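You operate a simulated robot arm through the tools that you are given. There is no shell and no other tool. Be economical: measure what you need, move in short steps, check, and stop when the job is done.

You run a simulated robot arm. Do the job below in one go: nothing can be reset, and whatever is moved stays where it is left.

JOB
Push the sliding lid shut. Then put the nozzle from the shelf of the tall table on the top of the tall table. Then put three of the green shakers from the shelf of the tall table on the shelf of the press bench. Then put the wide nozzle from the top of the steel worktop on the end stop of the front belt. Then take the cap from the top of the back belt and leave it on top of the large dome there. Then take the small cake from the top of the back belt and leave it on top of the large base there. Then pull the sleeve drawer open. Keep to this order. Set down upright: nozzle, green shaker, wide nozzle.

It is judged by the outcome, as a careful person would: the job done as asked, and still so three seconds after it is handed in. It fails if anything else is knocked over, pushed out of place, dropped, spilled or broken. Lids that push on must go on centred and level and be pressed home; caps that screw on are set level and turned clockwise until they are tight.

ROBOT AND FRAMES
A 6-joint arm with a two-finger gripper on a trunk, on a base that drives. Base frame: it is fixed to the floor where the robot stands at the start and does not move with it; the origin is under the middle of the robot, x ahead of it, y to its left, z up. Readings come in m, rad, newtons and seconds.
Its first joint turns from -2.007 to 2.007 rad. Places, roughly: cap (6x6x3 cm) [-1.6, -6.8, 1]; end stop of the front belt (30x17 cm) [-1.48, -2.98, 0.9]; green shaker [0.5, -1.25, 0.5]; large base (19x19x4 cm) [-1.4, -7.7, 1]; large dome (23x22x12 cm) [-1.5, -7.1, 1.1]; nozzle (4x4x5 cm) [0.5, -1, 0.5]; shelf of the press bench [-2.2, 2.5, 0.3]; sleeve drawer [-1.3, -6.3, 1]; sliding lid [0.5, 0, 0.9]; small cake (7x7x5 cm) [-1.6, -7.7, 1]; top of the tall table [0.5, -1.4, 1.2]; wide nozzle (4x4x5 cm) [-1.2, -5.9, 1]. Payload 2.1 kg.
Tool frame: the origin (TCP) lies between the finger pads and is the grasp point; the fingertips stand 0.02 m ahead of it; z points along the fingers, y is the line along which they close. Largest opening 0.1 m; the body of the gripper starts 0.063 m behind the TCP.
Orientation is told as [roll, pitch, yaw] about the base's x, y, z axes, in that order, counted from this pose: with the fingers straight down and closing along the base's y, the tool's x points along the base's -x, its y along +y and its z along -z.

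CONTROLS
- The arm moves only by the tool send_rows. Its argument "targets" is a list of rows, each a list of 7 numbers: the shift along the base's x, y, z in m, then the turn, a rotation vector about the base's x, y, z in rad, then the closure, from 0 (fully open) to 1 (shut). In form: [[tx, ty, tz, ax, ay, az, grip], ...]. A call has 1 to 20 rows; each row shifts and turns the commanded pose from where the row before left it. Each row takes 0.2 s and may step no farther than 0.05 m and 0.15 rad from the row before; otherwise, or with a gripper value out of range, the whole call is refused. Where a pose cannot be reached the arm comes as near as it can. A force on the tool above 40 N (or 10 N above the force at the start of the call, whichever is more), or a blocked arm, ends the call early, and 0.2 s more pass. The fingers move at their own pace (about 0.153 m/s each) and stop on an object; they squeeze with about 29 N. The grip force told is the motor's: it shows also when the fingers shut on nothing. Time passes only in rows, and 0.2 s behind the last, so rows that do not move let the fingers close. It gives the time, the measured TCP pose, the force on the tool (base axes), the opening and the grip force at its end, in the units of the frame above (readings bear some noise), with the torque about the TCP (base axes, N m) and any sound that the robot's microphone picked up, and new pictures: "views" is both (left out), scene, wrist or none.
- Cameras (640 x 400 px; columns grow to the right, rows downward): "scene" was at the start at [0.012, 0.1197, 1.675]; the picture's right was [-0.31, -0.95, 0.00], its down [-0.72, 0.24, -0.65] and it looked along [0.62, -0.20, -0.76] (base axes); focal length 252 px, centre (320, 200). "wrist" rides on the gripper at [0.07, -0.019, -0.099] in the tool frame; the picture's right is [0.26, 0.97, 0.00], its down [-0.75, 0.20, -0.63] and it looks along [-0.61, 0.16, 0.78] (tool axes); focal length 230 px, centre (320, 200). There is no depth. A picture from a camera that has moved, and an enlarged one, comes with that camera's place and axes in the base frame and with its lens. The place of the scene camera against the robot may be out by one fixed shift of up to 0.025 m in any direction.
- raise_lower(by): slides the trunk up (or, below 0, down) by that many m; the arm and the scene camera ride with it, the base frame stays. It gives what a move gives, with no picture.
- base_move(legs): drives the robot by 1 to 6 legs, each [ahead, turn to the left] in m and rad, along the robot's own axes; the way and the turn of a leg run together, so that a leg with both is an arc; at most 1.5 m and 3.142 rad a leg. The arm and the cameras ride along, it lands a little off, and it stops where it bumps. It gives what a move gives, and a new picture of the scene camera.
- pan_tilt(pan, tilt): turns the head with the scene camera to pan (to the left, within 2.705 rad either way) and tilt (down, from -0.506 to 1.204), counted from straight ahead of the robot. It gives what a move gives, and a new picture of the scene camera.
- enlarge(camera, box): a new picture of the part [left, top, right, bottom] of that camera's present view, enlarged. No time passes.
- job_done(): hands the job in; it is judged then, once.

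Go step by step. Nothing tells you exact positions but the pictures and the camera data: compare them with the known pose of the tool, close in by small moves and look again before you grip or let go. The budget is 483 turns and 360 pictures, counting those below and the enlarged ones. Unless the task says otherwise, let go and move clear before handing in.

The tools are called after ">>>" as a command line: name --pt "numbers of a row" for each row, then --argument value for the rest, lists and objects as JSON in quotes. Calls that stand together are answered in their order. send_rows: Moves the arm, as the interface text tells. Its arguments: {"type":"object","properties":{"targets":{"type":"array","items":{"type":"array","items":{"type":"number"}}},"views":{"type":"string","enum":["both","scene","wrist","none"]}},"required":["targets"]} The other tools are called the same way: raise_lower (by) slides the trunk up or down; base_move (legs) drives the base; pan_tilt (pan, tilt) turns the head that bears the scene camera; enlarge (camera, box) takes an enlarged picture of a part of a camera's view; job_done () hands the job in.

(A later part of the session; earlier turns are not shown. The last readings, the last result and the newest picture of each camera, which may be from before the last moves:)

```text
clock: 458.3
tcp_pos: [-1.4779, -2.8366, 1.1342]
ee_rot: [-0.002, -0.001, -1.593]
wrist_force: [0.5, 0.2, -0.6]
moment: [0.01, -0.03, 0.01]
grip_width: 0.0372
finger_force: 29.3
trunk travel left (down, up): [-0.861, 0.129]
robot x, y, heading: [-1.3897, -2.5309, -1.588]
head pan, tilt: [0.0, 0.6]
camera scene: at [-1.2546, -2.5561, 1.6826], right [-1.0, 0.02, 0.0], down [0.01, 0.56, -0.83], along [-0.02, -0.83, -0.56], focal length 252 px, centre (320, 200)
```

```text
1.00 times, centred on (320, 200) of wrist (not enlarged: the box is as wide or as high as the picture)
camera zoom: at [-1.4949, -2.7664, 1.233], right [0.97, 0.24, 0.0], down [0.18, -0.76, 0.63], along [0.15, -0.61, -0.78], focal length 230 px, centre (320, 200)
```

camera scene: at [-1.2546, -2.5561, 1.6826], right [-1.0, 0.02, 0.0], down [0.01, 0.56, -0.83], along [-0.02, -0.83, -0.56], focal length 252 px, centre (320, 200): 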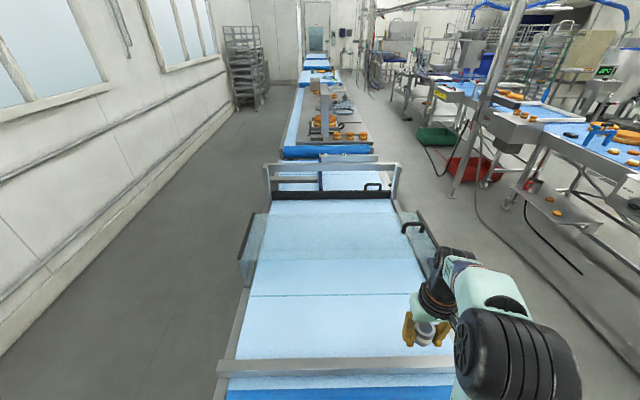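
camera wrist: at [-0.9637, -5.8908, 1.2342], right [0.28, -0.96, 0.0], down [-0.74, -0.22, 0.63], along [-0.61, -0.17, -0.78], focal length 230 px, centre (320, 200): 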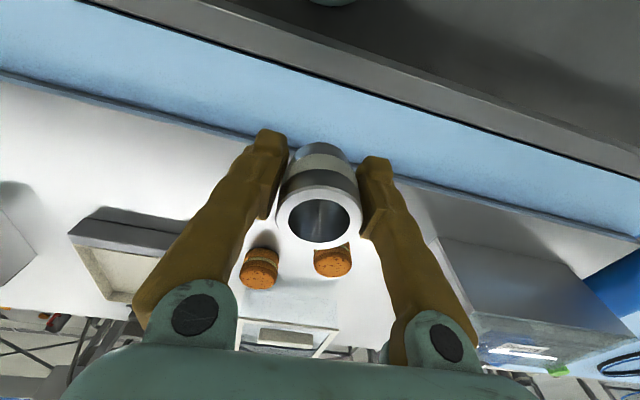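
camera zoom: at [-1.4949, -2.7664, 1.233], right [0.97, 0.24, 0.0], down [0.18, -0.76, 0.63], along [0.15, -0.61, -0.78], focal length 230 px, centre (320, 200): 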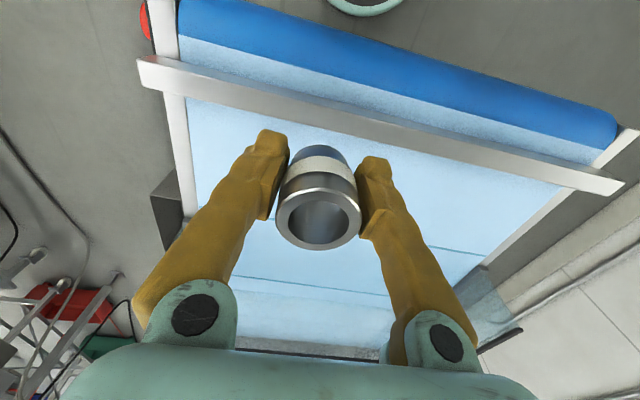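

>>> send_rows --pt "0 -0.04 0 0 0 0 1" --pt "0 -0.04 0 0 0 0 1" --pt "0 -0.04 -0.02 0 0 0 1" --pt "0 -0.022 -0.04 0 0 0 1" --pt "0 0 -0.045 0 0 0 1" --pt "0 0 -0.045 0 0 0 1" --pt "0 0 -0.02 0 0 0 1" --pt "0 0 0 0 0 0 1" --views "wrist"

>>> enlarge --camera "scene" --box '[340, 240, 500, 380]'

```text
clock: 460.1
tcp_pos: [-1.4796, -2.9815, 0.964]
ee_rot: [-0.001, 0.003, -1.594]
wrist_force: [-0.2, 0.1, -1.6]
moment: [-0.02, -0.01, 0.03]
grip_width: 0.0374
finger_force: 29.1
trunk travel left (down, up): [-0.861, 0.129]
robot x, y, heading: [-1.3927, -2.5276, -1.591]
head pan, tilt: [0.0, 0.6]
camera wrist: at [-1.4962, -2.9112, 1.0635], right [0.97, 0.24, 0.0], down [0.18, -0.76, 0.63], along [0.15, -0.61, -0.78], focal length 230 px, centre (320, 200)
```

wrist: 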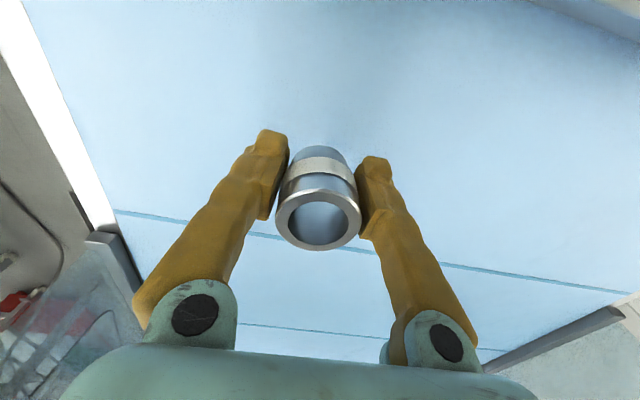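

```text
2.86 times, centred on (420, 310) of scene
camera zoom: at [-1.2546, -2.5572, 1.6826], right [-1.0, 0.02, 0.0], down [0.01, 0.56, -0.83], along [-0.02, -0.82, -0.56], focal length 718 px, centre (34, -114)
```

zoom: 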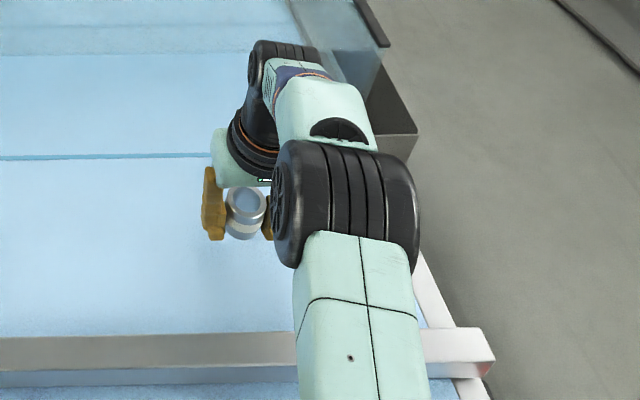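

>>> send_rows --pt "0 0 -0.012 0 0 0 1" --pt "0 0 -0.01 0 0 0 1" --pt "0 0 -0.005 0 0 0 1" --pt "0 0 0 0 0 0 1" --views "none"

```text
clock: 461.1
tcp_pos: [-1.4785, -2.9788, 0.9352]
ee_rot: [-0.002, 0.0, -1.593]
wrist_force: [0.7, 0.6, -0.5]
moment: [0.0, 0.01, -0.04]
grip_width: 0.0375
finger_force: 28.9
trunk travel left (down, up): [-0.861, 0.129]
robot x, y, heading: [-1.3933, -2.5291, -1.59]
head pan, tilt: [0.0, 0.6]
```

>>> send_rows --pt "0 0 -0.004 0 0 0 1" --pt "0 0 -0.004 0 0 0 1" --pt "0 0 0 0 0 0 1" --views "wrist"

```text
clock: 461.9
tcp_pos: [-1.4774, -2.9797, 0.9271]
ee_rot: [-0.001, 0.004, -1.594]
wrist_force: [-0.3, 0.7, -1.0]
moment: [-0.01, 0.04, 0.01]
grip_width: 0.0374
finger_force: 28.7
trunk travel left (down, up): [-0.861, 0.129]
robot x, y, heading: [-1.3921, -2.5316, -1.586]
head pan, tilt: [0.0, 0.6]
camera wrist: at [-1.495, -2.9097, 1.0275], right [0.97, 0.24, 0.0], down [0.18, -0.76, 0.63], along [0.15, -0.61, -0.78], focal length 230 px, centre (320, 200)
```

wrist: 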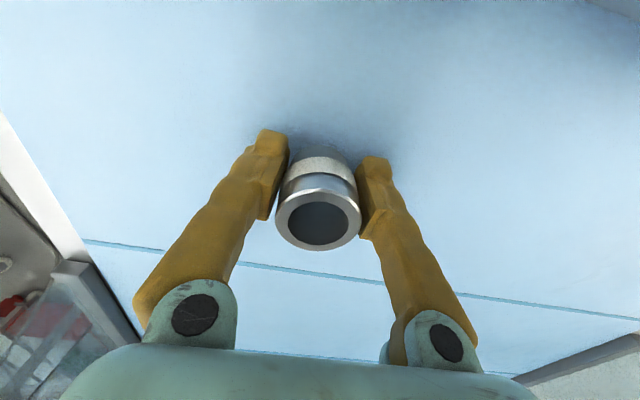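

>>> send_rows --pt "0 0 -0.004 0 0 0 1" --pt "0 0 -0.004 0 0 0 1" --pt "0 0 0 0 0 0 1" --views "none"

```text
clock: 462.7
tcp_pos: [-1.4774, -2.9796, 0.9202]
ee_rot: [-0.003, 0.0, -1.592]
wrist_force: [-0.3, -2.0, 3.6]
moment: [-0.11, -0.08, 0.0]
grip_width: 0.0372
finger_force: 29.0
trunk travel left (down, up): [-0.861, 0.129]
robot x, y, heading: [-1.3935, -2.5313, -1.594]
head pan, tilt: [0.0, 0.6]
```

Light contact. I settle it and release.

>>> send_rows --pt "0 0 -0.001 0 0 0 1" --pt "0 0 0 0 0 0 0.7" --pt "0 0 0 0 0 0 0.35" --pt "0 0 0 0 0 0 0.3" --pt "0 0 0.03 0 0 0 0.3" --pt "0 0 0.04 0 0 0 0.3" --pt "0 0 0.04 0 0 0 0.3" --views "wrist"

```text
clock: 464.3
tcp_pos: [-1.4789, -2.9777, 1.0314]
ee_rot: [0.0, 0.001, -1.593]
wrist_force: [1.0, 0.2, -0.3]
moment: [0.01, -0.02, 0.02]
grip_width: 0.0697
finger_force: 0.1
trunk travel left (down, up): [-0.861, 0.129]
robot x, y, heading: [-1.3939, -2.5329, -1.591]
head pan, tilt: [0.0, 0.6]
camera wrist: at [-1.4954, -2.9082, 1.1303], right [0.97, 0.24, 0.0], down [0.18, -0.76, 0.63], along [0.15, -0.61, -0.78], focal length 230 px, centre (320, 200)
```

wrist: 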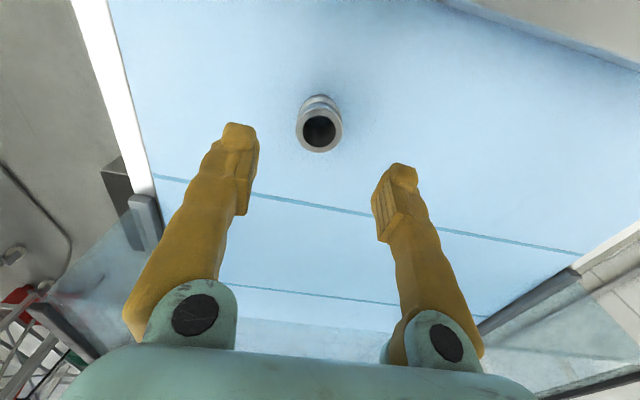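

The wide nozzle stands upright on the end-stop area. I retreat and drive to the back belt.

>>> send_rows --pt "0 0 0.04 0 0 0 0.3" --pt "0 0.04 0.03 0 0 0 0.3" --pt "0 0.04 0.03 0 0 0 0.3" --pt "0.02 0.04 0 0 0 0 0.0" --pt "0.03 0.03 0 0 0 0 0.0" --pt "0.03 0 0 0 0 0 0.0" --views "none"

>>> base_move --legs '[[-0.43, 0], [0, 1.591], [1.05, 0], [0, -1.571]]'

>>> base_move --legs '[[1.5, 0], [1.5, 0], [1.5, 0], [0, -1.571]]'

```text
clock: 465.7
tcp_pos: [-1.3973, -2.8287, 1.1263]
ee_rot: [-0.005, 0.002, -1.594]
wrist_force: [0.2, -0.1, 0.3]
moment: [-0.02, -0.02, -0.02]
grip_width: 0.1001
finger_force: 0.1
trunk travel left (down, up): [-0.861, 0.129]
robot x, y, heading: [-1.3933, -2.535, -1.586]
head pan, tilt: [0.0, 0.6]
```

```text
clock: 480.9
tcp_pos: [-0.3291, -2.4063, 1.1268]
ee_rot: [-0.004, 0.003, -1.544]
wrist_force: [0.2, 0.2, -0.2]
moment: [0.03, 0.03, -0.01]
grip_width: 0.1002
finger_force: 0.0
trunk travel left (down, up): [-0.861, 0.129]
robot x, y, heading: [-0.3394, -2.1054, -1.54]
head pan, tilt: [0.0, 0.6]
camera scene: at [-0.1991, -2.1285, 1.6825], right [-1.0, -0.03, 0.0], down [-0.02, 0.56, -0.83], along [0.02, -0.82, -0.56], focal length 252 px, centre (320, 200)
```

scene: 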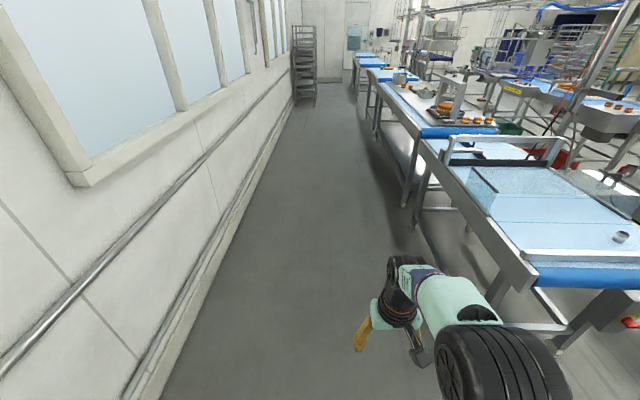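

```text
clock: 506.3
tcp_pos: [-0.6082, -6.6417, 1.1272]
ee_rot: [-0.005, 0.001, -3.112]
wrist_force: [-0.4, -1.6, -0.5]
moment: [0.04, -0.02, 0.0]
grip_width: 0.0999
finger_force: 0.1
trunk travel left (down, up): [-0.861, 0.129]
robot x, y, heading: [-0.309, -6.63, -3.108]
head pan, tilt: [0.0, 0.6]
camera scene: at [-0.3371, -6.7703, 1.6825], right [-0.03, 1.0, 0.0], down [0.56, 0.02, -0.83], along [-0.82, -0.03, -0.56], focal length 252 px, centre (320, 200)
```

scene: 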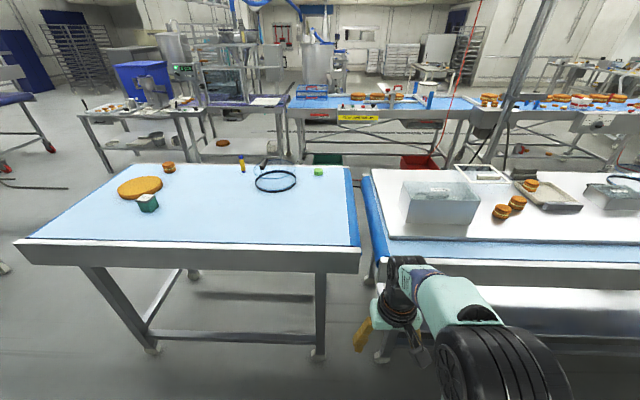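

>>> enlarge --camera "scene" --box '[100, 140, 360, 250]'

>>> enlarge --camera "scene" --box '[230, 145, 350, 215]'

>>> enlarge --camera "scene" --box '[380, 150, 540, 260]'

```text
2.46 times, centred on (230, 195) of scene
camera zoom: at [-0.3371, -6.7703, 1.6825], right [-0.03, 1.0, 0.0], down [0.56, 0.02, -0.83], along [-0.82, -0.03, -0.56], focal length 619 px, centre (542, 212)
```

zoom: 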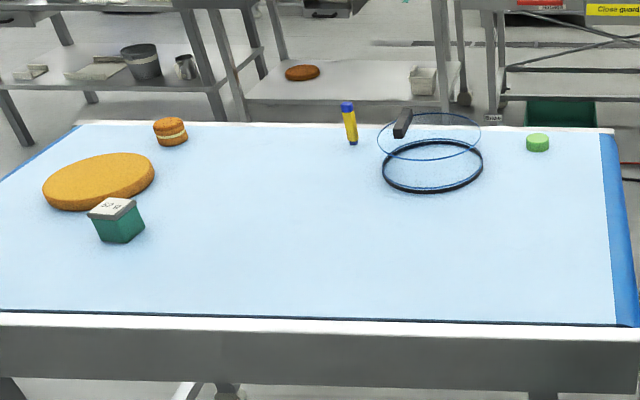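

```text
5.33 times, centred on (290, 180) of scene
camera zoom: at [-0.3371, -6.7703, 1.6825], right [-0.03, 1.0, 0.0], down [0.56, 0.02, -0.83], along [-0.82, -0.03, -0.56], focal length 1341 px, centre (480, 307)
```

zoom: 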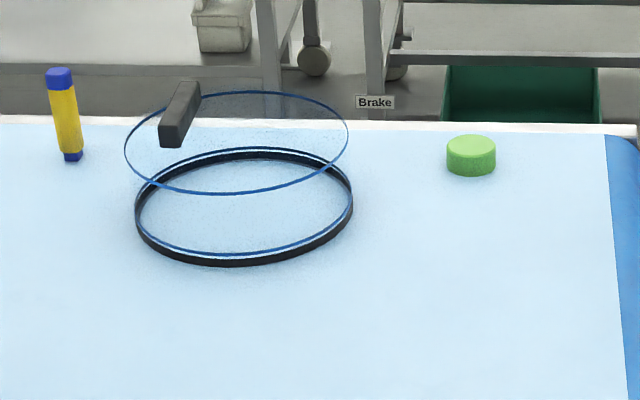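

```text
3.64 times, centred on (460, 205) of scene
camera zoom: at [-0.3371, -6.7703, 1.6825], right [-0.03, 1.0, 0.0], down [0.56, 0.02, -0.83], along [-0.82, -0.03, -0.56], focal length 914 px, centre (-189, 182)
```

zoom: 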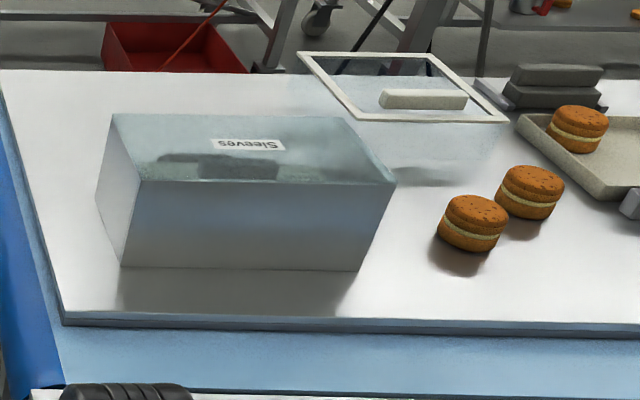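

The green cap is the piece at about [-1.66, -6.82]; the dome is the clear one with a black rim. They lie near the far side of the belt, so I need to approach from the other side. I look for a way around the back end.

>>> pan_tilt --pan 0.95 --tilt 0.45

```text
clock: 507.5
tcp_pos: [-0.6095, -6.6431, 1.1276]
ee_rot: [-0.002, 0.003, -3.112]
wrist_force: [0.1, -0.4, -0.5]
moment: [-0.03, -0.03, 0.03]
grip_width: 0.0999
finger_force: 0.1
trunk travel left (down, up): [-0.861, 0.129]
robot x, y, heading: [-0.3114, -6.6335, -3.11]
head pan, tilt: [0.949, 0.45]
camera scene: at [-0.2999, -6.8437, 1.6961], right [-0.83, 0.55, 0.0], down [0.24, 0.36, -0.9], along [-0.5, -0.75, -0.44], focal length 252 px, centre (320, 200)
```

scene: 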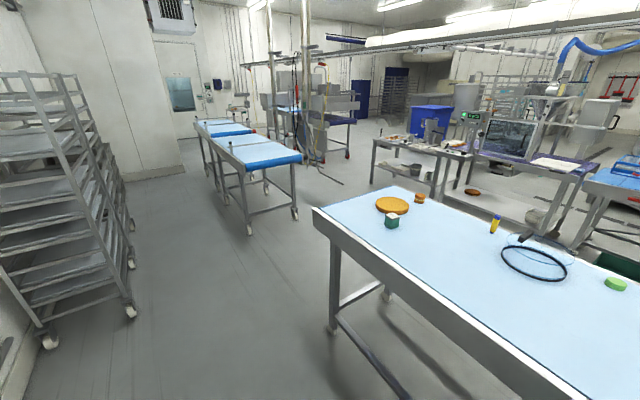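

There's a 1.3 m gap behind the back belt (y −8.05 to −9.35). I drive through it to the far side.

>>> base_move --legs '[[0, 1.539], [1.03, 0], [1.03, 0], [0, -1.571], [1.0, 0], [1.0, 0]]'

>>> pan_tilt --pan -1.3 --tilt 0.6

```text
clock: 535.2
tcp_pos: [-2.5124, -8.9548, 1.1275]
ee_rot: [-0.003, 0.001, -3.052]
wrist_force: [-1.0, -0.2, -0.2]
moment: [0.0, 0.03, -0.03]
grip_width: 0.1001
finger_force: 0.1
trunk travel left (down, up): [-0.861, 0.129]
robot x, y, heading: [-2.2186, -8.9262, -3.048]
head pan, tilt: [0.949, 0.45]
camera scene: at [-2.1923, -9.1367, 1.6961], right [-0.87, 0.5, 0.0], down [0.22, 0.38, -0.9], along [-0.45, -0.78, -0.44], focal length 252 px, centre (320, 200)
```

scene: 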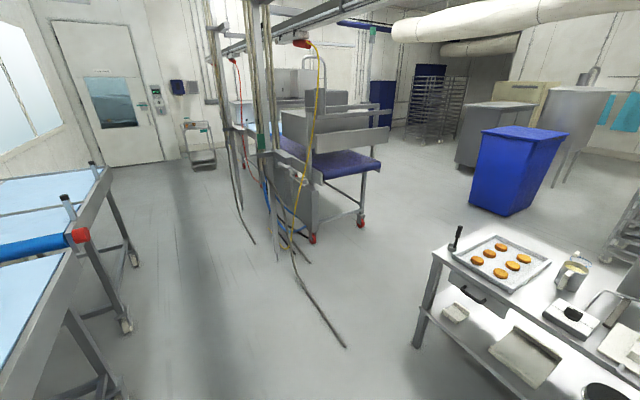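

```text
clock: 537.3
tcp_pos: [-2.5143, -8.9554, 1.1269]
ee_rot: [-0.003, 0.002, -3.049]
wrist_force: [-0.4, 0.4, 0.1]
moment: [-0.01, -0.01, -0.02]
grip_width: 0.0998
finger_force: 0.2
trunk travel left (down, up): [-0.861, 0.129]
robot x, y, heading: [-2.2192, -8.9252, -3.048]
head pan, tilt: [-1.3, 0.6]
camera scene: at [-2.1787, -8.9747, 1.6826], right [0.93, 0.36, 0.0], down [0.2, -0.53, -0.83], along [-0.3, 0.77, -0.56], focal length 252 px, centre (320, 200)
```

scene: 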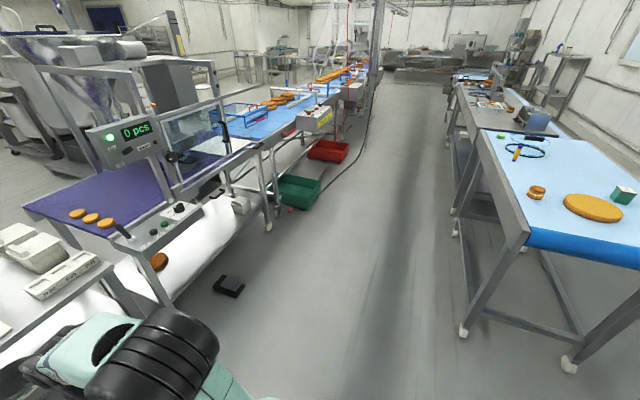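

>>> base_move --legs '[[0, -1.664], [1.05, 0], [1.05, 0], [0, -1.571]]'

>>> pan_tilt --pan 0 --tilt 0.8

>>> enlarge --camera "wrist" --box '[0, 0, 640, 400]'

```text
clock: 555.7
tcp_pos: [-1.8785, -6.8425, 1.1276]
ee_rot: [-0.003, 0.003, -0.074]
wrist_force: [0.4, 0.9, -0.8]
moment: [-0.04, -0.01, 0.01]
grip_width: 0.1
finger_force: 0.0
trunk travel left (down, up): [-0.861, 0.129]
robot x, y, heading: [-2.1737, -6.8213, -0.073]
head pan, tilt: [-1.3, 0.6]
camera scene: at [-2.2095, -6.7601, 1.6826], right [-0.98, -0.2, 0.0], down [-0.11, 0.55, -0.83], along [0.17, -0.81, -0.56], focal length 252 px, centre (320, 200)
```

scene: 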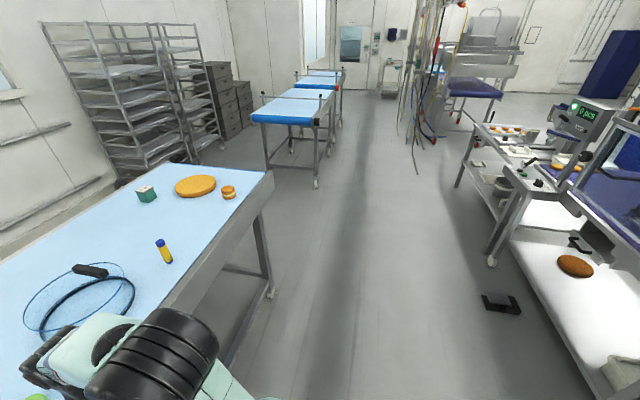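

```text
clock: 557.1
tcp_pos: [-1.8784, -6.8433, 1.1274]
ee_rot: [-0.002, 0.001, -0.071]
wrist_force: [0.2, -0.4, 0.4]
moment: [-0.02, 0.0, 0.02]
grip_width: 0.1001
finger_force: 0.0
trunk travel left (down, up): [-0.861, 0.129]
robot x, y, heading: [-2.1774, -6.8209, -0.067]
head pan, tilt: [0.0, 0.799]
camera scene: at [-2.1467, -6.6792, 1.6657], right [-0.07, -1.0, 0.0], down [-0.72, 0.05, -0.7], along [0.7, -0.05, -0.72], focal length 252 px, centre (320, 200)
```

scene: 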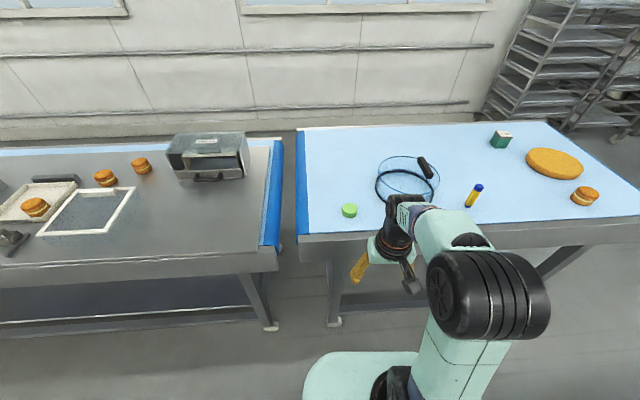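

```text
1.00 times, centred on (320, 200) of wrist (not enlarged: the box is as wide or as high as the picture)
camera zoom: at [-1.9495, -6.8566, 1.2267], right [-0.19, 0.98, 0.0], down [0.76, 0.15, 0.63], along [0.62, 0.12, -0.78], focal length 230 px, centre (320, 200)
```

zoom: 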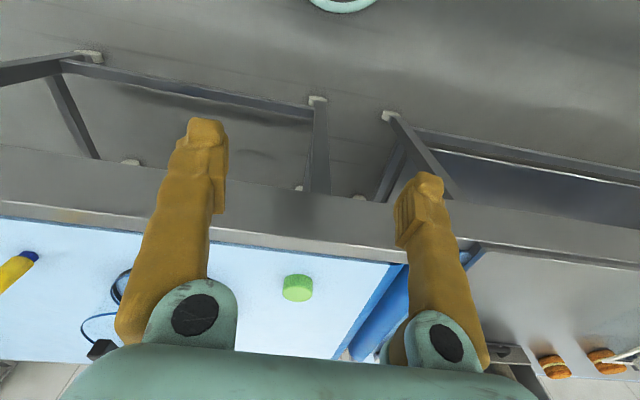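

Now the far side is right in front: cap ≈[-1.58, -6.825, 1.01], dome beside it, and the sleeve drawer's front with its handle faces me too. I zoom in on them.

>>> enlarge --camera "scene" --box '[330, 130, 490, 230]'

>>> enlarge --camera "scene" --box '[150, 120, 270, 200]'

```text
4.00 times, centred on (410, 180) of scene
camera zoom: at [-2.1467, -6.6792, 1.6657], right [-0.07, -1.0, 0.0], down [-0.72, 0.05, -0.7], along [0.7, -0.05, -0.72], focal length 1006 px, centre (-40, 280)
```

zoom: 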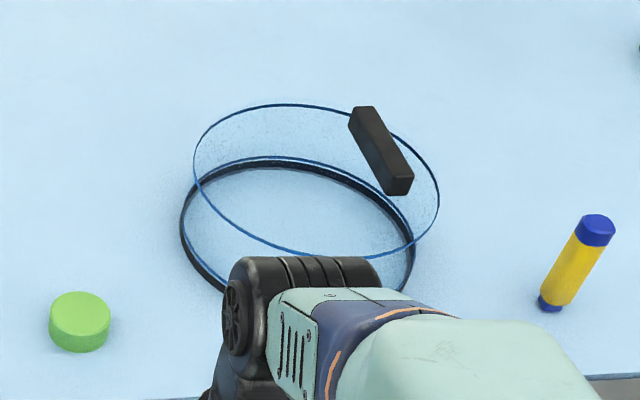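

```text
5.00 times, centred on (210, 160) of scene
camera zoom: at [-2.1467, -6.6792, 1.6657], right [-0.07, -1.0, 0.0], down [-0.72, 0.05, -0.7], along [0.7, -0.05, -0.72], focal length 1257 px, centre (870, 400)
```

zoom: 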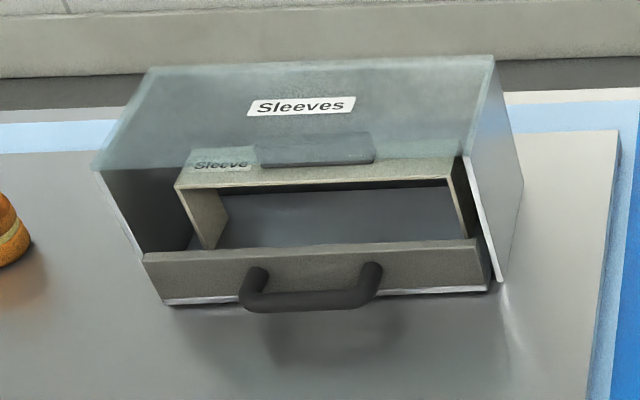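

I straighten, move closer and align the gripper over the cap.

>>> base_move --legs '[[0, 0.067], [0.22, 0]]'

>>> enlarge --camera "wrist" --box '[0, 0, 640, 400]'

```text
clock: 559.3
tcp_pos: [-1.6573, -6.823, 1.1272]
ee_rot: [-0.004, 0.001, -0.003]
wrist_force: [0.3, 0.3, 0.4]
moment: [0.04, -0.02, 0.01]
grip_width: 0.0999
finger_force: 0.0
trunk travel left (down, up): [-0.861, 0.129]
robot x, y, heading: [-1.9537, -6.8228, -0.002]
head pan, tilt: [0.0, 0.799]
camera scene: at [-1.9372, -6.6774, 1.6657], right [0.0, -1.0, 0.0], down [-0.72, 0.0, -0.7], along [0.7, 0.0, -0.72], focal length 252 px, centre (320, 200)
```

scene: 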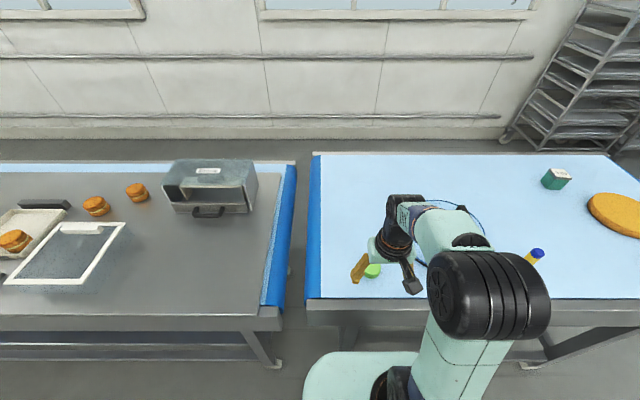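

```text
1.00 times, centred on (320, 200) of wrist (not enlarged: the box is as wide or as high as the picture)
camera zoom: at [-1.7277, -6.8407, 1.227], right [-0.26, 0.97, 0.0], down [0.75, 0.2, 0.63], along [0.61, 0.16, -0.78], focal length 230 px, centre (320, 200)
```

zoom: 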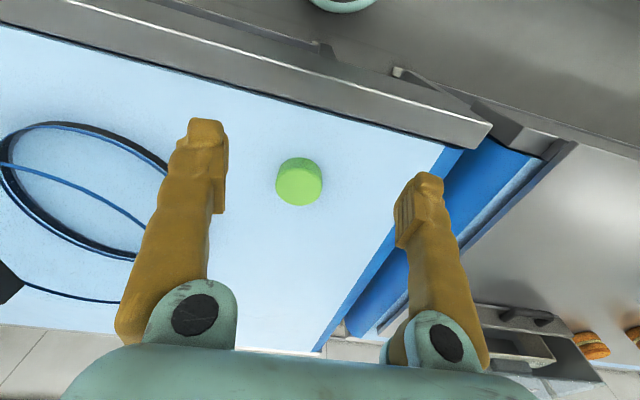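

>>> send_rows --pt "0.04 -0.002 -0.02 0 0 0 0.05" --pt "0.043 -0.001 -0.02 0 0 0 0.05" --pt "0 0 -0.03 0 0 0 0.05" --pt "0 0 0 0 0 0 0.05" --views "wrist"

```text
clock: 560.3
tcp_pos: [-1.5727, -6.8243, 1.0569]
ee_rot: [-0.003, 0.001, -0.005]
wrist_force: [0.5, -0.1, 0.0]
moment: [0.0, -0.02, -0.03]
grip_width: 0.0948
finger_force: 0.1
trunk travel left (down, up): [-0.861, 0.129]
robot x, y, heading: [-1.9551, -6.8193, 0.001]
head pan, tilt: [0.0, 0.799]
camera wrist: at [-1.643, -6.8441, 1.1571], right [-0.26, 0.97, 0.0], down [0.75, 0.2, 0.63], along [0.61, 0.16, -0.78], focal length 230 px, centre (320, 200)
```

wrist: 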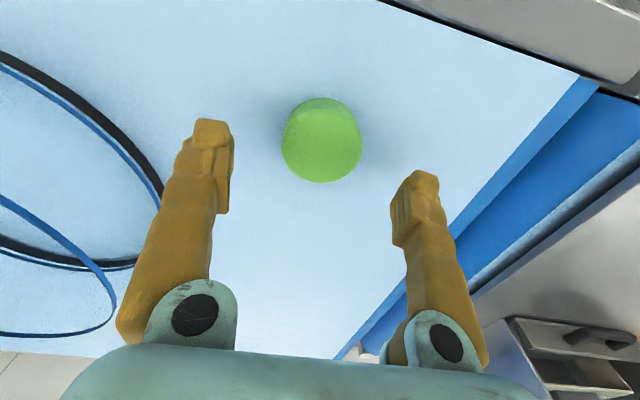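

>>> send_rows --pt "-0.004 -0.002 -0.02 0 0 0 0.05" --pt "0 0 -0.018 0 0 0 0.1" --pt "0 0 0 0 0 0 0.1" --views "wrist"

```text
clock: 561.1
tcp_pos: [-1.5784, -6.8275, 1.0196]
ee_rot: [-0.002, 0.003, -0.004]
wrist_force: [1.0, -0.4, 0.7]
moment: [0.0, -0.01, -0.02]
grip_width: 0.0901
finger_force: 0.0
trunk travel left (down, up): [-0.861, 0.129]
robot x, y, heading: [-1.9539, -6.8212, 0.003]
head pan, tilt: [0.0, 0.799]
camera wrist: at [-1.6481, -6.8456, 1.1196], right [-0.26, 0.97, 0.0], down [0.75, 0.2, 0.63], along [0.61, 0.16, -0.78], focal length 230 px, centre (320, 200)
```

wrist: 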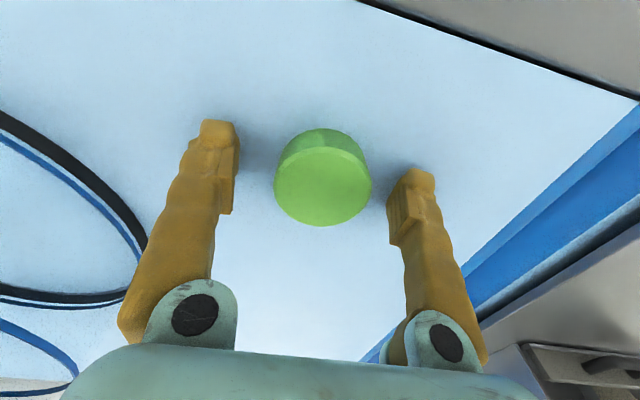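

>>> send_rows --pt "0 0 -0.003 0 0 0 0.2" --pt "0 0 0 0 0 0 0.6" --pt "0 0 0 0 0 0 1" --pt "0 0 0 0 0 0 1" --pt "0 0 0.03 0 0 0 1" --pt "0 0 0.04 0 0 0 1" --pt "0 0 0.04 0 0 0 1" --pt "0 0 0.04 0 0 0 1" --pt "0 0 0 0 0 0 1" --views "wrist"

```text
clock: 563.1
tcp_pos: [-1.5757, -6.8263, 1.1672]
ee_rot: [-0.004, 0.003, -0.004]
wrist_force: [0.1, -0.6, -0.7]
moment: [-0.01, 0.01, -0.01]
grip_width: 0.0508
finger_force: 29.1
trunk travel left (down, up): [-0.861, 0.129]
robot x, y, heading: [-1.9524, -6.8231, 0.007]
head pan, tilt: [0.0, 0.799]
camera wrist: at [-1.6464, -6.8451, 1.2666], right [-0.26, 0.97, 0.0], down [0.75, 0.2, 0.63], along [0.61, 0.16, -0.78], focal length 230 px, centre (320, 200)
```

wrist: 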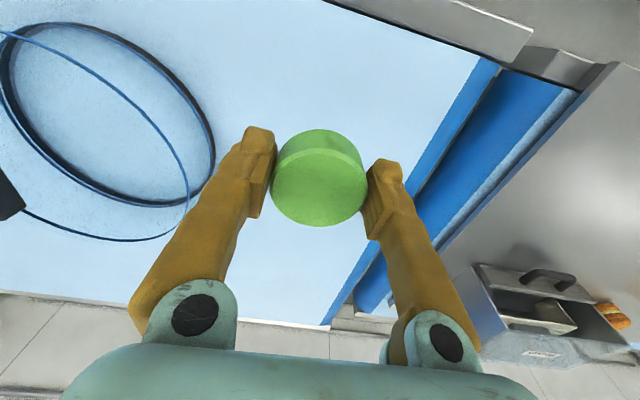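

The cap is held (51 mm). The dome's centre is ≈[-1.495, -7.06]. I shift the robot sideways to face it.

>>> base_move --legs '[[-0.27, 0], [0, -1.571], [0.17, 0], [0, 1.571], [0.28, 0]]'

>>> enlarge --camera "wrist" --box '[0, 0, 640, 400]'

>>> enlarge --camera "scene" --box '[300, 160, 460, 290]'

```text
clock: 575.2
tcp_pos: [-1.5696, -6.9885, 1.1666]
ee_rot: [-0.004, 0.0, 0.009]
wrist_force: [-0.1, -0.7, 0.3]
moment: [0.01, -0.03, 0.01]
grip_width: 0.0508
finger_force: 29.1
trunk travel left (down, up): [-0.861, 0.129]
robot x, y, heading: [-1.9465, -6.9885, 0.017]
head pan, tilt: [0.0, 0.799]
camera scene: at [-1.9299, -6.8429, 1.6657], right [0.01, -1.0, 0.0], down [-0.72, -0.01, -0.7], along [0.7, 0.01, -0.72], focal length 252 px, centre (320, 200)
```

scene: 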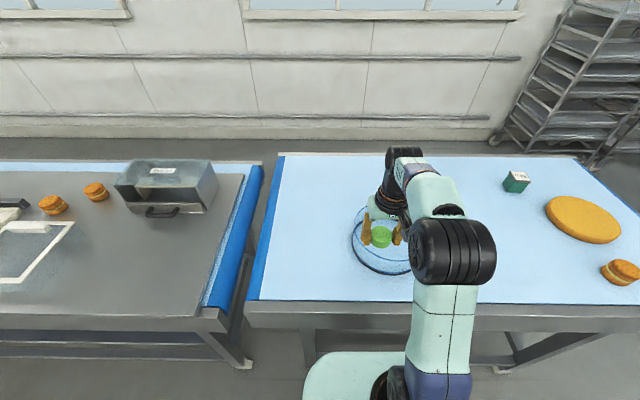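

```text
1.00 times, centred on (320, 200) of wrist (not enlarged: the box is as wide or as high as the picture)
camera zoom: at [-1.6387, -7.0081, 1.2666], right [-0.27, 0.96, 0.0], down [0.75, 0.21, 0.63], along [0.61, 0.17, -0.78], focal length 230 px, centre (320, 200)
```

zoom: 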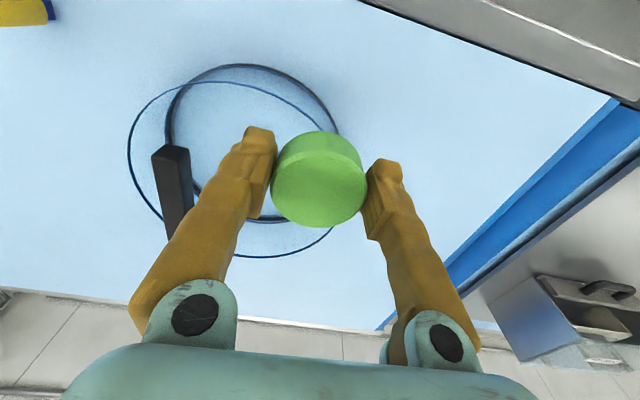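

```text
3.08 times, centred on (380, 225) of scene
camera zoom: at [-1.9299, -6.8429, 1.6657], right [0.01, -1.0, 0.0], down [-0.72, -0.01, -0.7], along [0.7, 0.01, -0.72], focal length 774 px, centre (135, 123)
```

zoom: 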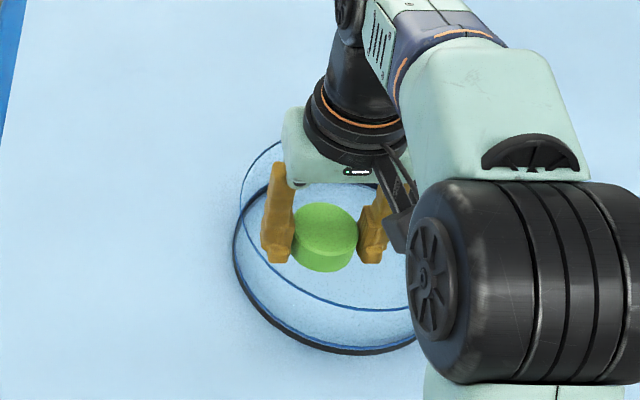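

The dome's flat top is ≈z 1.054, centre [-1.49, -7.06], with the handle bar at y≈-7.10. I'll set the cap at about [-1.50, -7.03].

>>> send_rows --pt "0.035 -0.02 0 0 0 0 1" --pt "0.035 -0.02 0 0 0 0 1" --pt "0 0 -0.03 0 0 0 1" --pt "0 0 -0.02 0 0 0 1" --pt "0 0 0 0 0 0 1" --views "both"

>>> enlarge --camera "scene" --box '[340, 180, 440, 280]'

```text
clock: 576.4
tcp_pos: [-1.497, -7.0291, 1.1157]
ee_rot: [-0.001, 0.002, 0.009]
wrist_force: [-0.2, -0.2, 0.8]
moment: [0.01, -0.02, -0.01]
grip_width: 0.0511
finger_force: 29.3
trunk travel left (down, up): [-0.861, 0.129]
robot x, y, heading: [-1.9453, -6.9861, 0.012]
head pan, tilt: [0.0, 0.799]
camera scene: at [-1.9272, -6.8432, 1.6657], right [0.01, -1.0, 0.0], down [-0.72, -0.01, -0.7], along [0.7, 0.01, -0.72], focal length 252 px, centre (320, 200)
camera wrist: at [-1.5665, -7.0478, 1.2149], right [-0.27, 0.96, 0.0], down [0.75, 0.21, 0.63], along [0.61, 0.17, -0.78], focal length 230 px, centre (320, 200)
```

scene: 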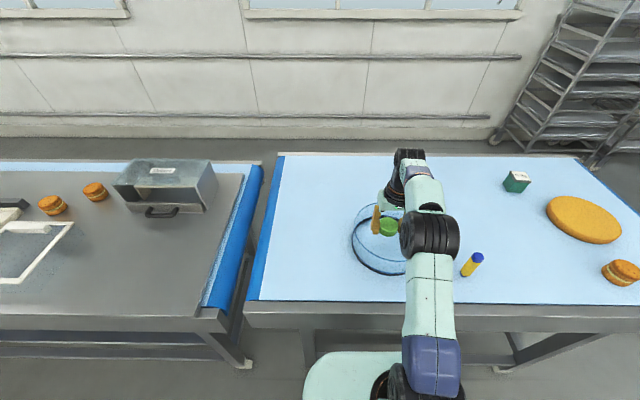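
wrist: 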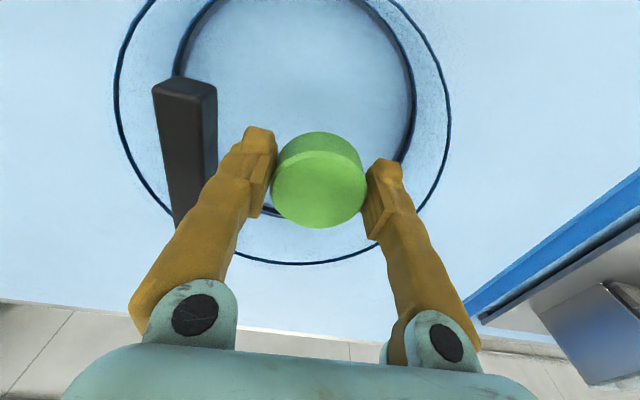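

```text
4.00 times, centred on (390, 230) of scene
camera zoom: at [-1.9272, -6.8432, 1.6657], right [0.01, -1.0, 0.0], down [-0.72, -0.01, -0.7], along [0.7, 0.01, -0.72], focal length 1006 px, centre (40, 80)
```

zoom: 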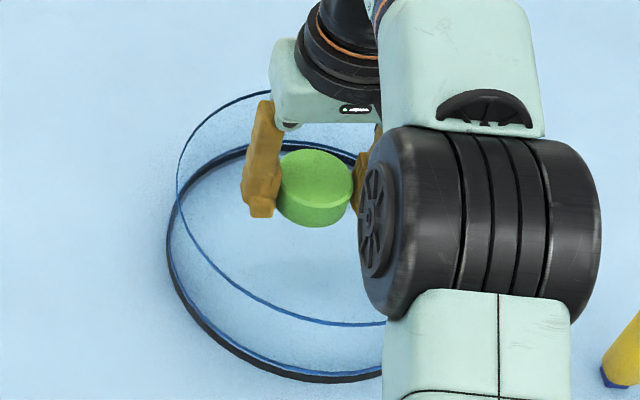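

>>> send_rows --pt "0 0 -0.015 0 0 0 1" --pt "0 0 -0.008 0 0 0 1" --pt "0 0 -0.004 0 0 0 1" --pt "0 0 0 0 0 0 1" --views "none"

>>> enlarge --camera "scene" --box '[340, 180, 440, 280]'

```text
clock: 576.8
tcp_pos: [-1.498, -7.0279, 1.1124]
ee_rot: [-0.006, -0.024, 0.009]
wrist_force: [-6.3, 0.1, 9.7]
moment: [0.17, -0.24, 0.07]
grip_width: 0.051
finger_force: 28.6
trunk travel left (down, up): [-0.861, 0.129]
robot x, y, heading: [-1.9406, -6.9854, 0.013]
head pan, tilt: [0.0, 0.799]
stopped in row 2: the force on the tool passed its limit at 54 N (the readings are from after the stop); the commanded pose is now the measured one
```

```text
4.00 times, centred on (390, 230) of scene
camera zoom: at [-1.9341, -6.8426, 1.6659], right [0.01, -1.0, 0.0], down [-0.71, -0.01, -0.7], along [0.7, 0.01, -0.71], focal length 1006 px, centre (40, 80)
```

zoom: 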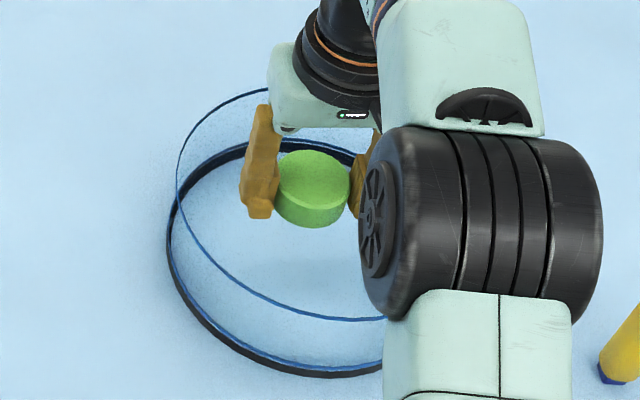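

>>> enlarge --camera "wrist" --box '[80, 0, 480, 250]'

>>> send_rows --pt "0 0 0.006 0 0.02 0 1" --pt "0 0 0 0 0 0 1" --views "wrist"

```text
1.60 times, centred on (280, 125) of wrist
camera zoom: at [-1.57, -7.0473, 1.2099], right [-0.27, 0.96, -0.01], down [0.73, 0.21, 0.65], along [0.62, 0.16, -0.76], focal length 368 px, centre (384, 320)
```

zoom: 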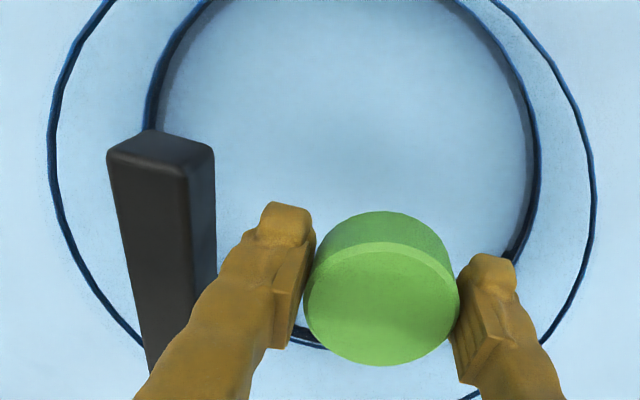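

```text
clock: 577.4
tcp_pos: [-1.4947, -7.0278, 1.1147]
ee_rot: [-0.005, 0.002, 0.007]
wrist_force: [-0.7, -1.3, 0.4]
moment: [0.01, -0.01, 0.01]
grip_width: 0.051
finger_force: 28.9
trunk travel left (down, up): [-0.861, 0.129]
robot x, y, heading: [-1.9441, -6.9874, 0.018]
head pan, tilt: [0.0, 0.799]
camera wrist: at [-1.5644, -7.0473, 1.2146], right [-0.27, 0.96, 0.0], down [0.75, 0.21, 0.63], along [0.61, 0.16, -0.78], focal length 230 px, centre (320, 200)
```

wrist: 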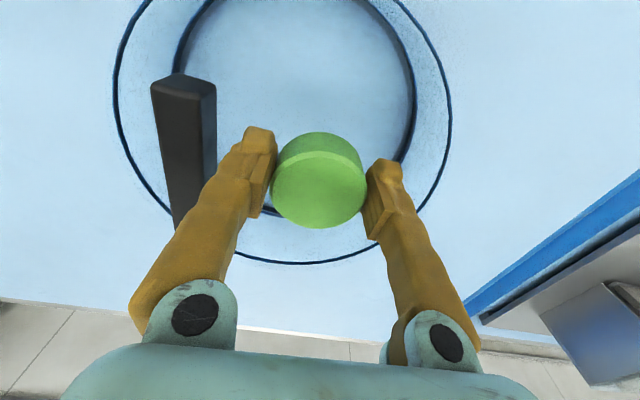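

The top plate is thus at z≈1.085. I lower in millimetre steps.

>>> send_rows --pt "0 0 -0.002 0 0 0 1" --pt "0 0 -0.002 0 0 0 1" --pt "0 0 0 0 0 0 1" --views "none"

```text
clock: 578.2
tcp_pos: [-1.4933, -7.0284, 1.1117]
ee_rot: [-0.004, 0.001, 0.009]
wrist_force: [3.5, -0.3, 9.3]
moment: [0.23, -0.11, -0.12]
grip_width: 0.0509
finger_force: 29.1
trunk travel left (down, up): [-0.861, 0.129]
robot x, y, heading: [-1.9426, -6.9902, 0.012]
head pan, tilt: [0.0, 0.799]
```

Contact on the dome. I open slightly and check it stays.

>>> send_rows --pt "0 0 0.001 0 0 0 1" --pt "0 0 0 0 0 0 0.4" --pt "0 0 0 0 0 0 0.4" --views "wrist"

>>> enlarge --camera "scene" --box '[340, 180, 440, 280]'

```text
clock: 579.0
tcp_pos: [-1.4935, -7.0277, 1.1124]
ee_rot: [-0.004, 0.002, 0.009]
wrist_force: [-0.1, 0.3, 0.3]
moment: [0.02, -0.04, 0.0]
grip_width: 0.06
finger_force: 0.1
trunk travel left (down, up): [-0.861, 0.129]
robot x, y, heading: [-1.9448, -6.9879, 0.011]
head pan, tilt: [0.0, 0.799]
camera wrist: at [-1.5637, -7.0477, 1.2118], right [-0.27, 0.96, 0.0], down [0.75, 0.21, 0.63], along [0.6, 0.16, -0.78], focal length 230 px, centre (320, 200)
```

wrist: 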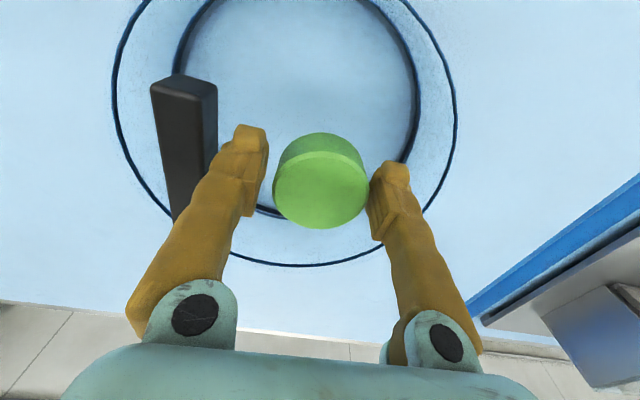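

```text
4.00 times, centred on (390, 230) of scene
camera zoom: at [-1.9281, -6.8428, 1.6656], right [0.01, -1.0, 0.0], down [-0.72, -0.01, -0.7], along [0.7, 0.01, -0.72], focal length 1006 px, centre (40, 80)
```

zoom: 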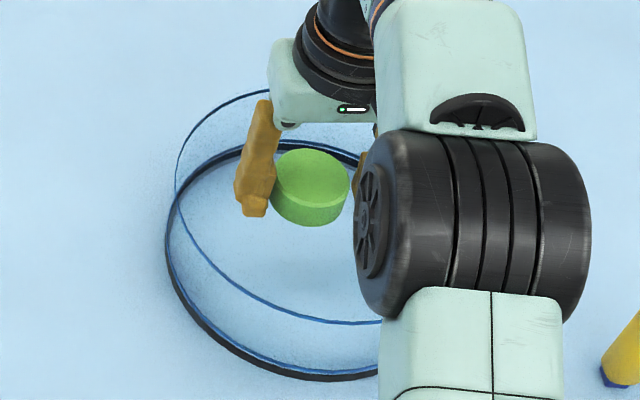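

The cap rests on the dome. I centre the fingers and rise.

>>> send_rows --pt "0 0.003 0 0 0 0 0.35" --pt "0 0 0.02 0 0 0 0.35" --pt "0 0 0.04 0 0 0 0.35" --pt "0 0 0.03 0 0 0 0.35" --pt "-0.03 0 0 0 0 0 0.35" --views "both"

>>> enlarge --camera "scene" --box '[340, 180, 440, 280]'

```text
clock: 580.2
tcp_pos: [-1.5375, -7.0255, 1.1884]
ee_rot: [-0.004, -0.001, 0.009]
wrist_force: [-1.3, -1.3, 0.6]
moment: [0.0, -0.03, -0.03]
grip_width: 0.0648
finger_force: 0.0
out of reach, approached as far as the arm can: row 3, 4
trunk travel left (down, up): [-0.861, 0.129]
robot x, y, heading: [-1.9428, -6.9883, 0.014]
head pan, tilt: [0.0, 0.799]
camera scene: at [-1.9311, -6.8427, 1.6657], right [0.01, -1.0, 0.0], down [-0.72, -0.01, -0.7], along [0.7, 0.01, -0.72], focal length 252 px, centre (320, 200)
camera wrist: at [-1.6074, -7.0444, 1.2871], right [-0.27, 0.96, 0.0], down [0.75, 0.21, 0.63], along [0.61, 0.16, -0.78], focal length 230 px, centre (320, 200)
```

scene: 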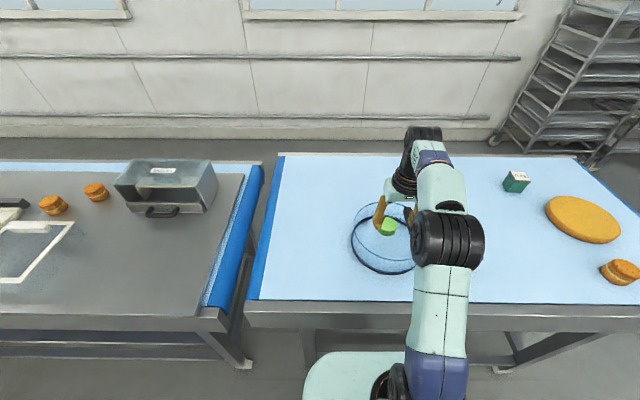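
wrist: 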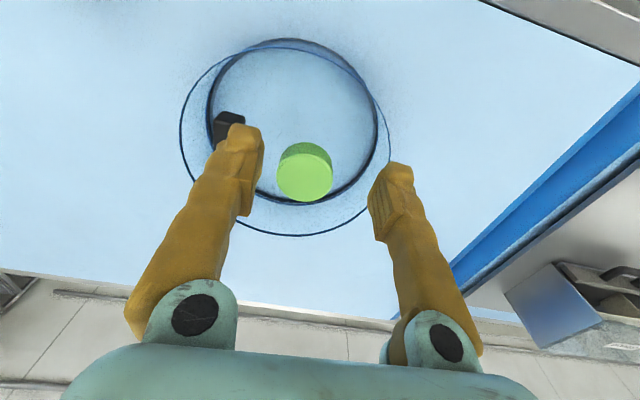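

```text
4.00 times, centred on (390, 230) of scene
camera zoom: at [-1.9311, -6.8427, 1.6657], right [0.01, -1.0, 0.0], down [-0.72, -0.01, -0.7], along [0.7, 0.01, -0.72], focal length 1006 px, centre (40, 80)
```

zoom: 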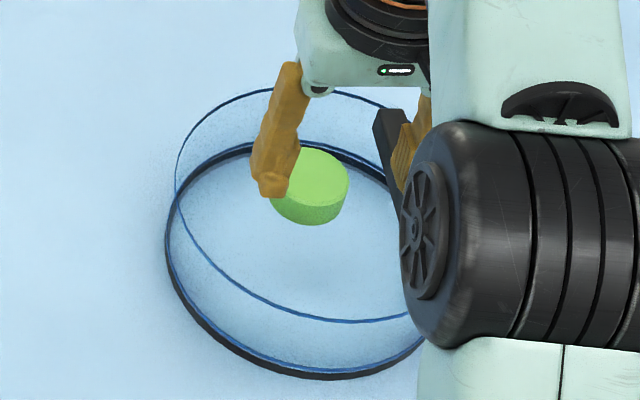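

The cap lies on the dome's top. Next the small cake near [-1.586, -7.69] and the large base ≈[-1.39, -7.73]: I move the robot along.

>>> base_move --legs '[[-0.3, 0], [0, -1.585], [0.7, 0], [0, 1.571], [0.25, 0]]'

>>> enlarge --camera "wrist" --box '[0, 0, 640, 400]'

```text
clock: 594.8
tcp_pos: [-1.6311, -7.7803, 1.1877]
ee_rot: [-0.006, -0.001, -0.087]
wrist_force: [-0.3, 0.7, 0.3]
moment: [-0.02, 0.01, -0.01]
grip_width: 0.065
finger_force: 0.0
trunk travel left (down, up): [-0.861, 0.129]
robot x, y, heading: [-2.0343, -7.7007, -0.086]
head pan, tilt: [0.0, 0.799]
camera scene: at [-2.0052, -7.5616, 1.6657], right [-0.08, -1.0, 0.0], down [-0.71, 0.06, -0.7], along [0.7, -0.06, -0.72], focal length 252 px, centre (320, 200)
```

scene: 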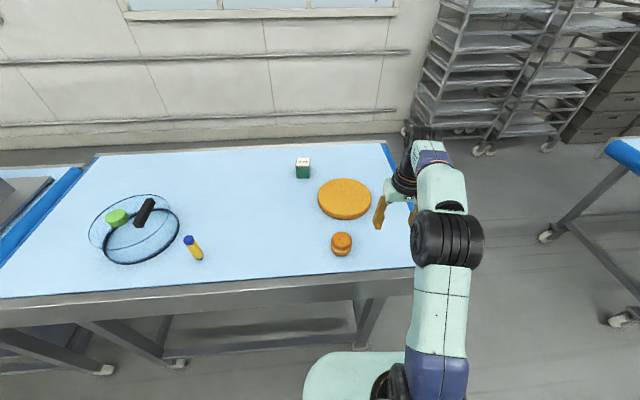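

```text
1.00 times, centred on (320, 200) of wrist (not enlarged: the box is as wide or as high as the picture)
camera zoom: at [-1.7023, -7.7935, 1.2865], right [-0.17, 0.99, 0.0], down [0.77, 0.14, 0.63], along [0.62, 0.1, -0.78], focal length 230 px, centre (320, 200)
```

zoom: 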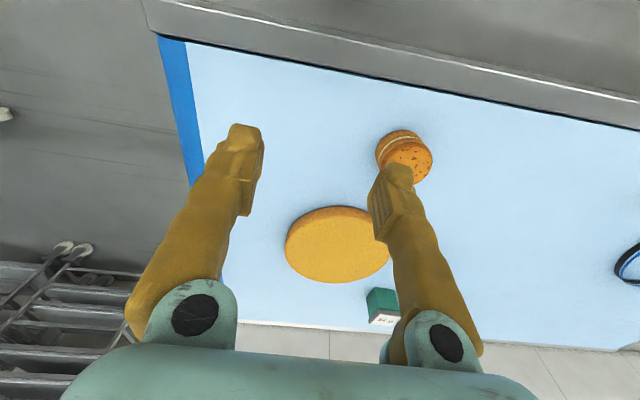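

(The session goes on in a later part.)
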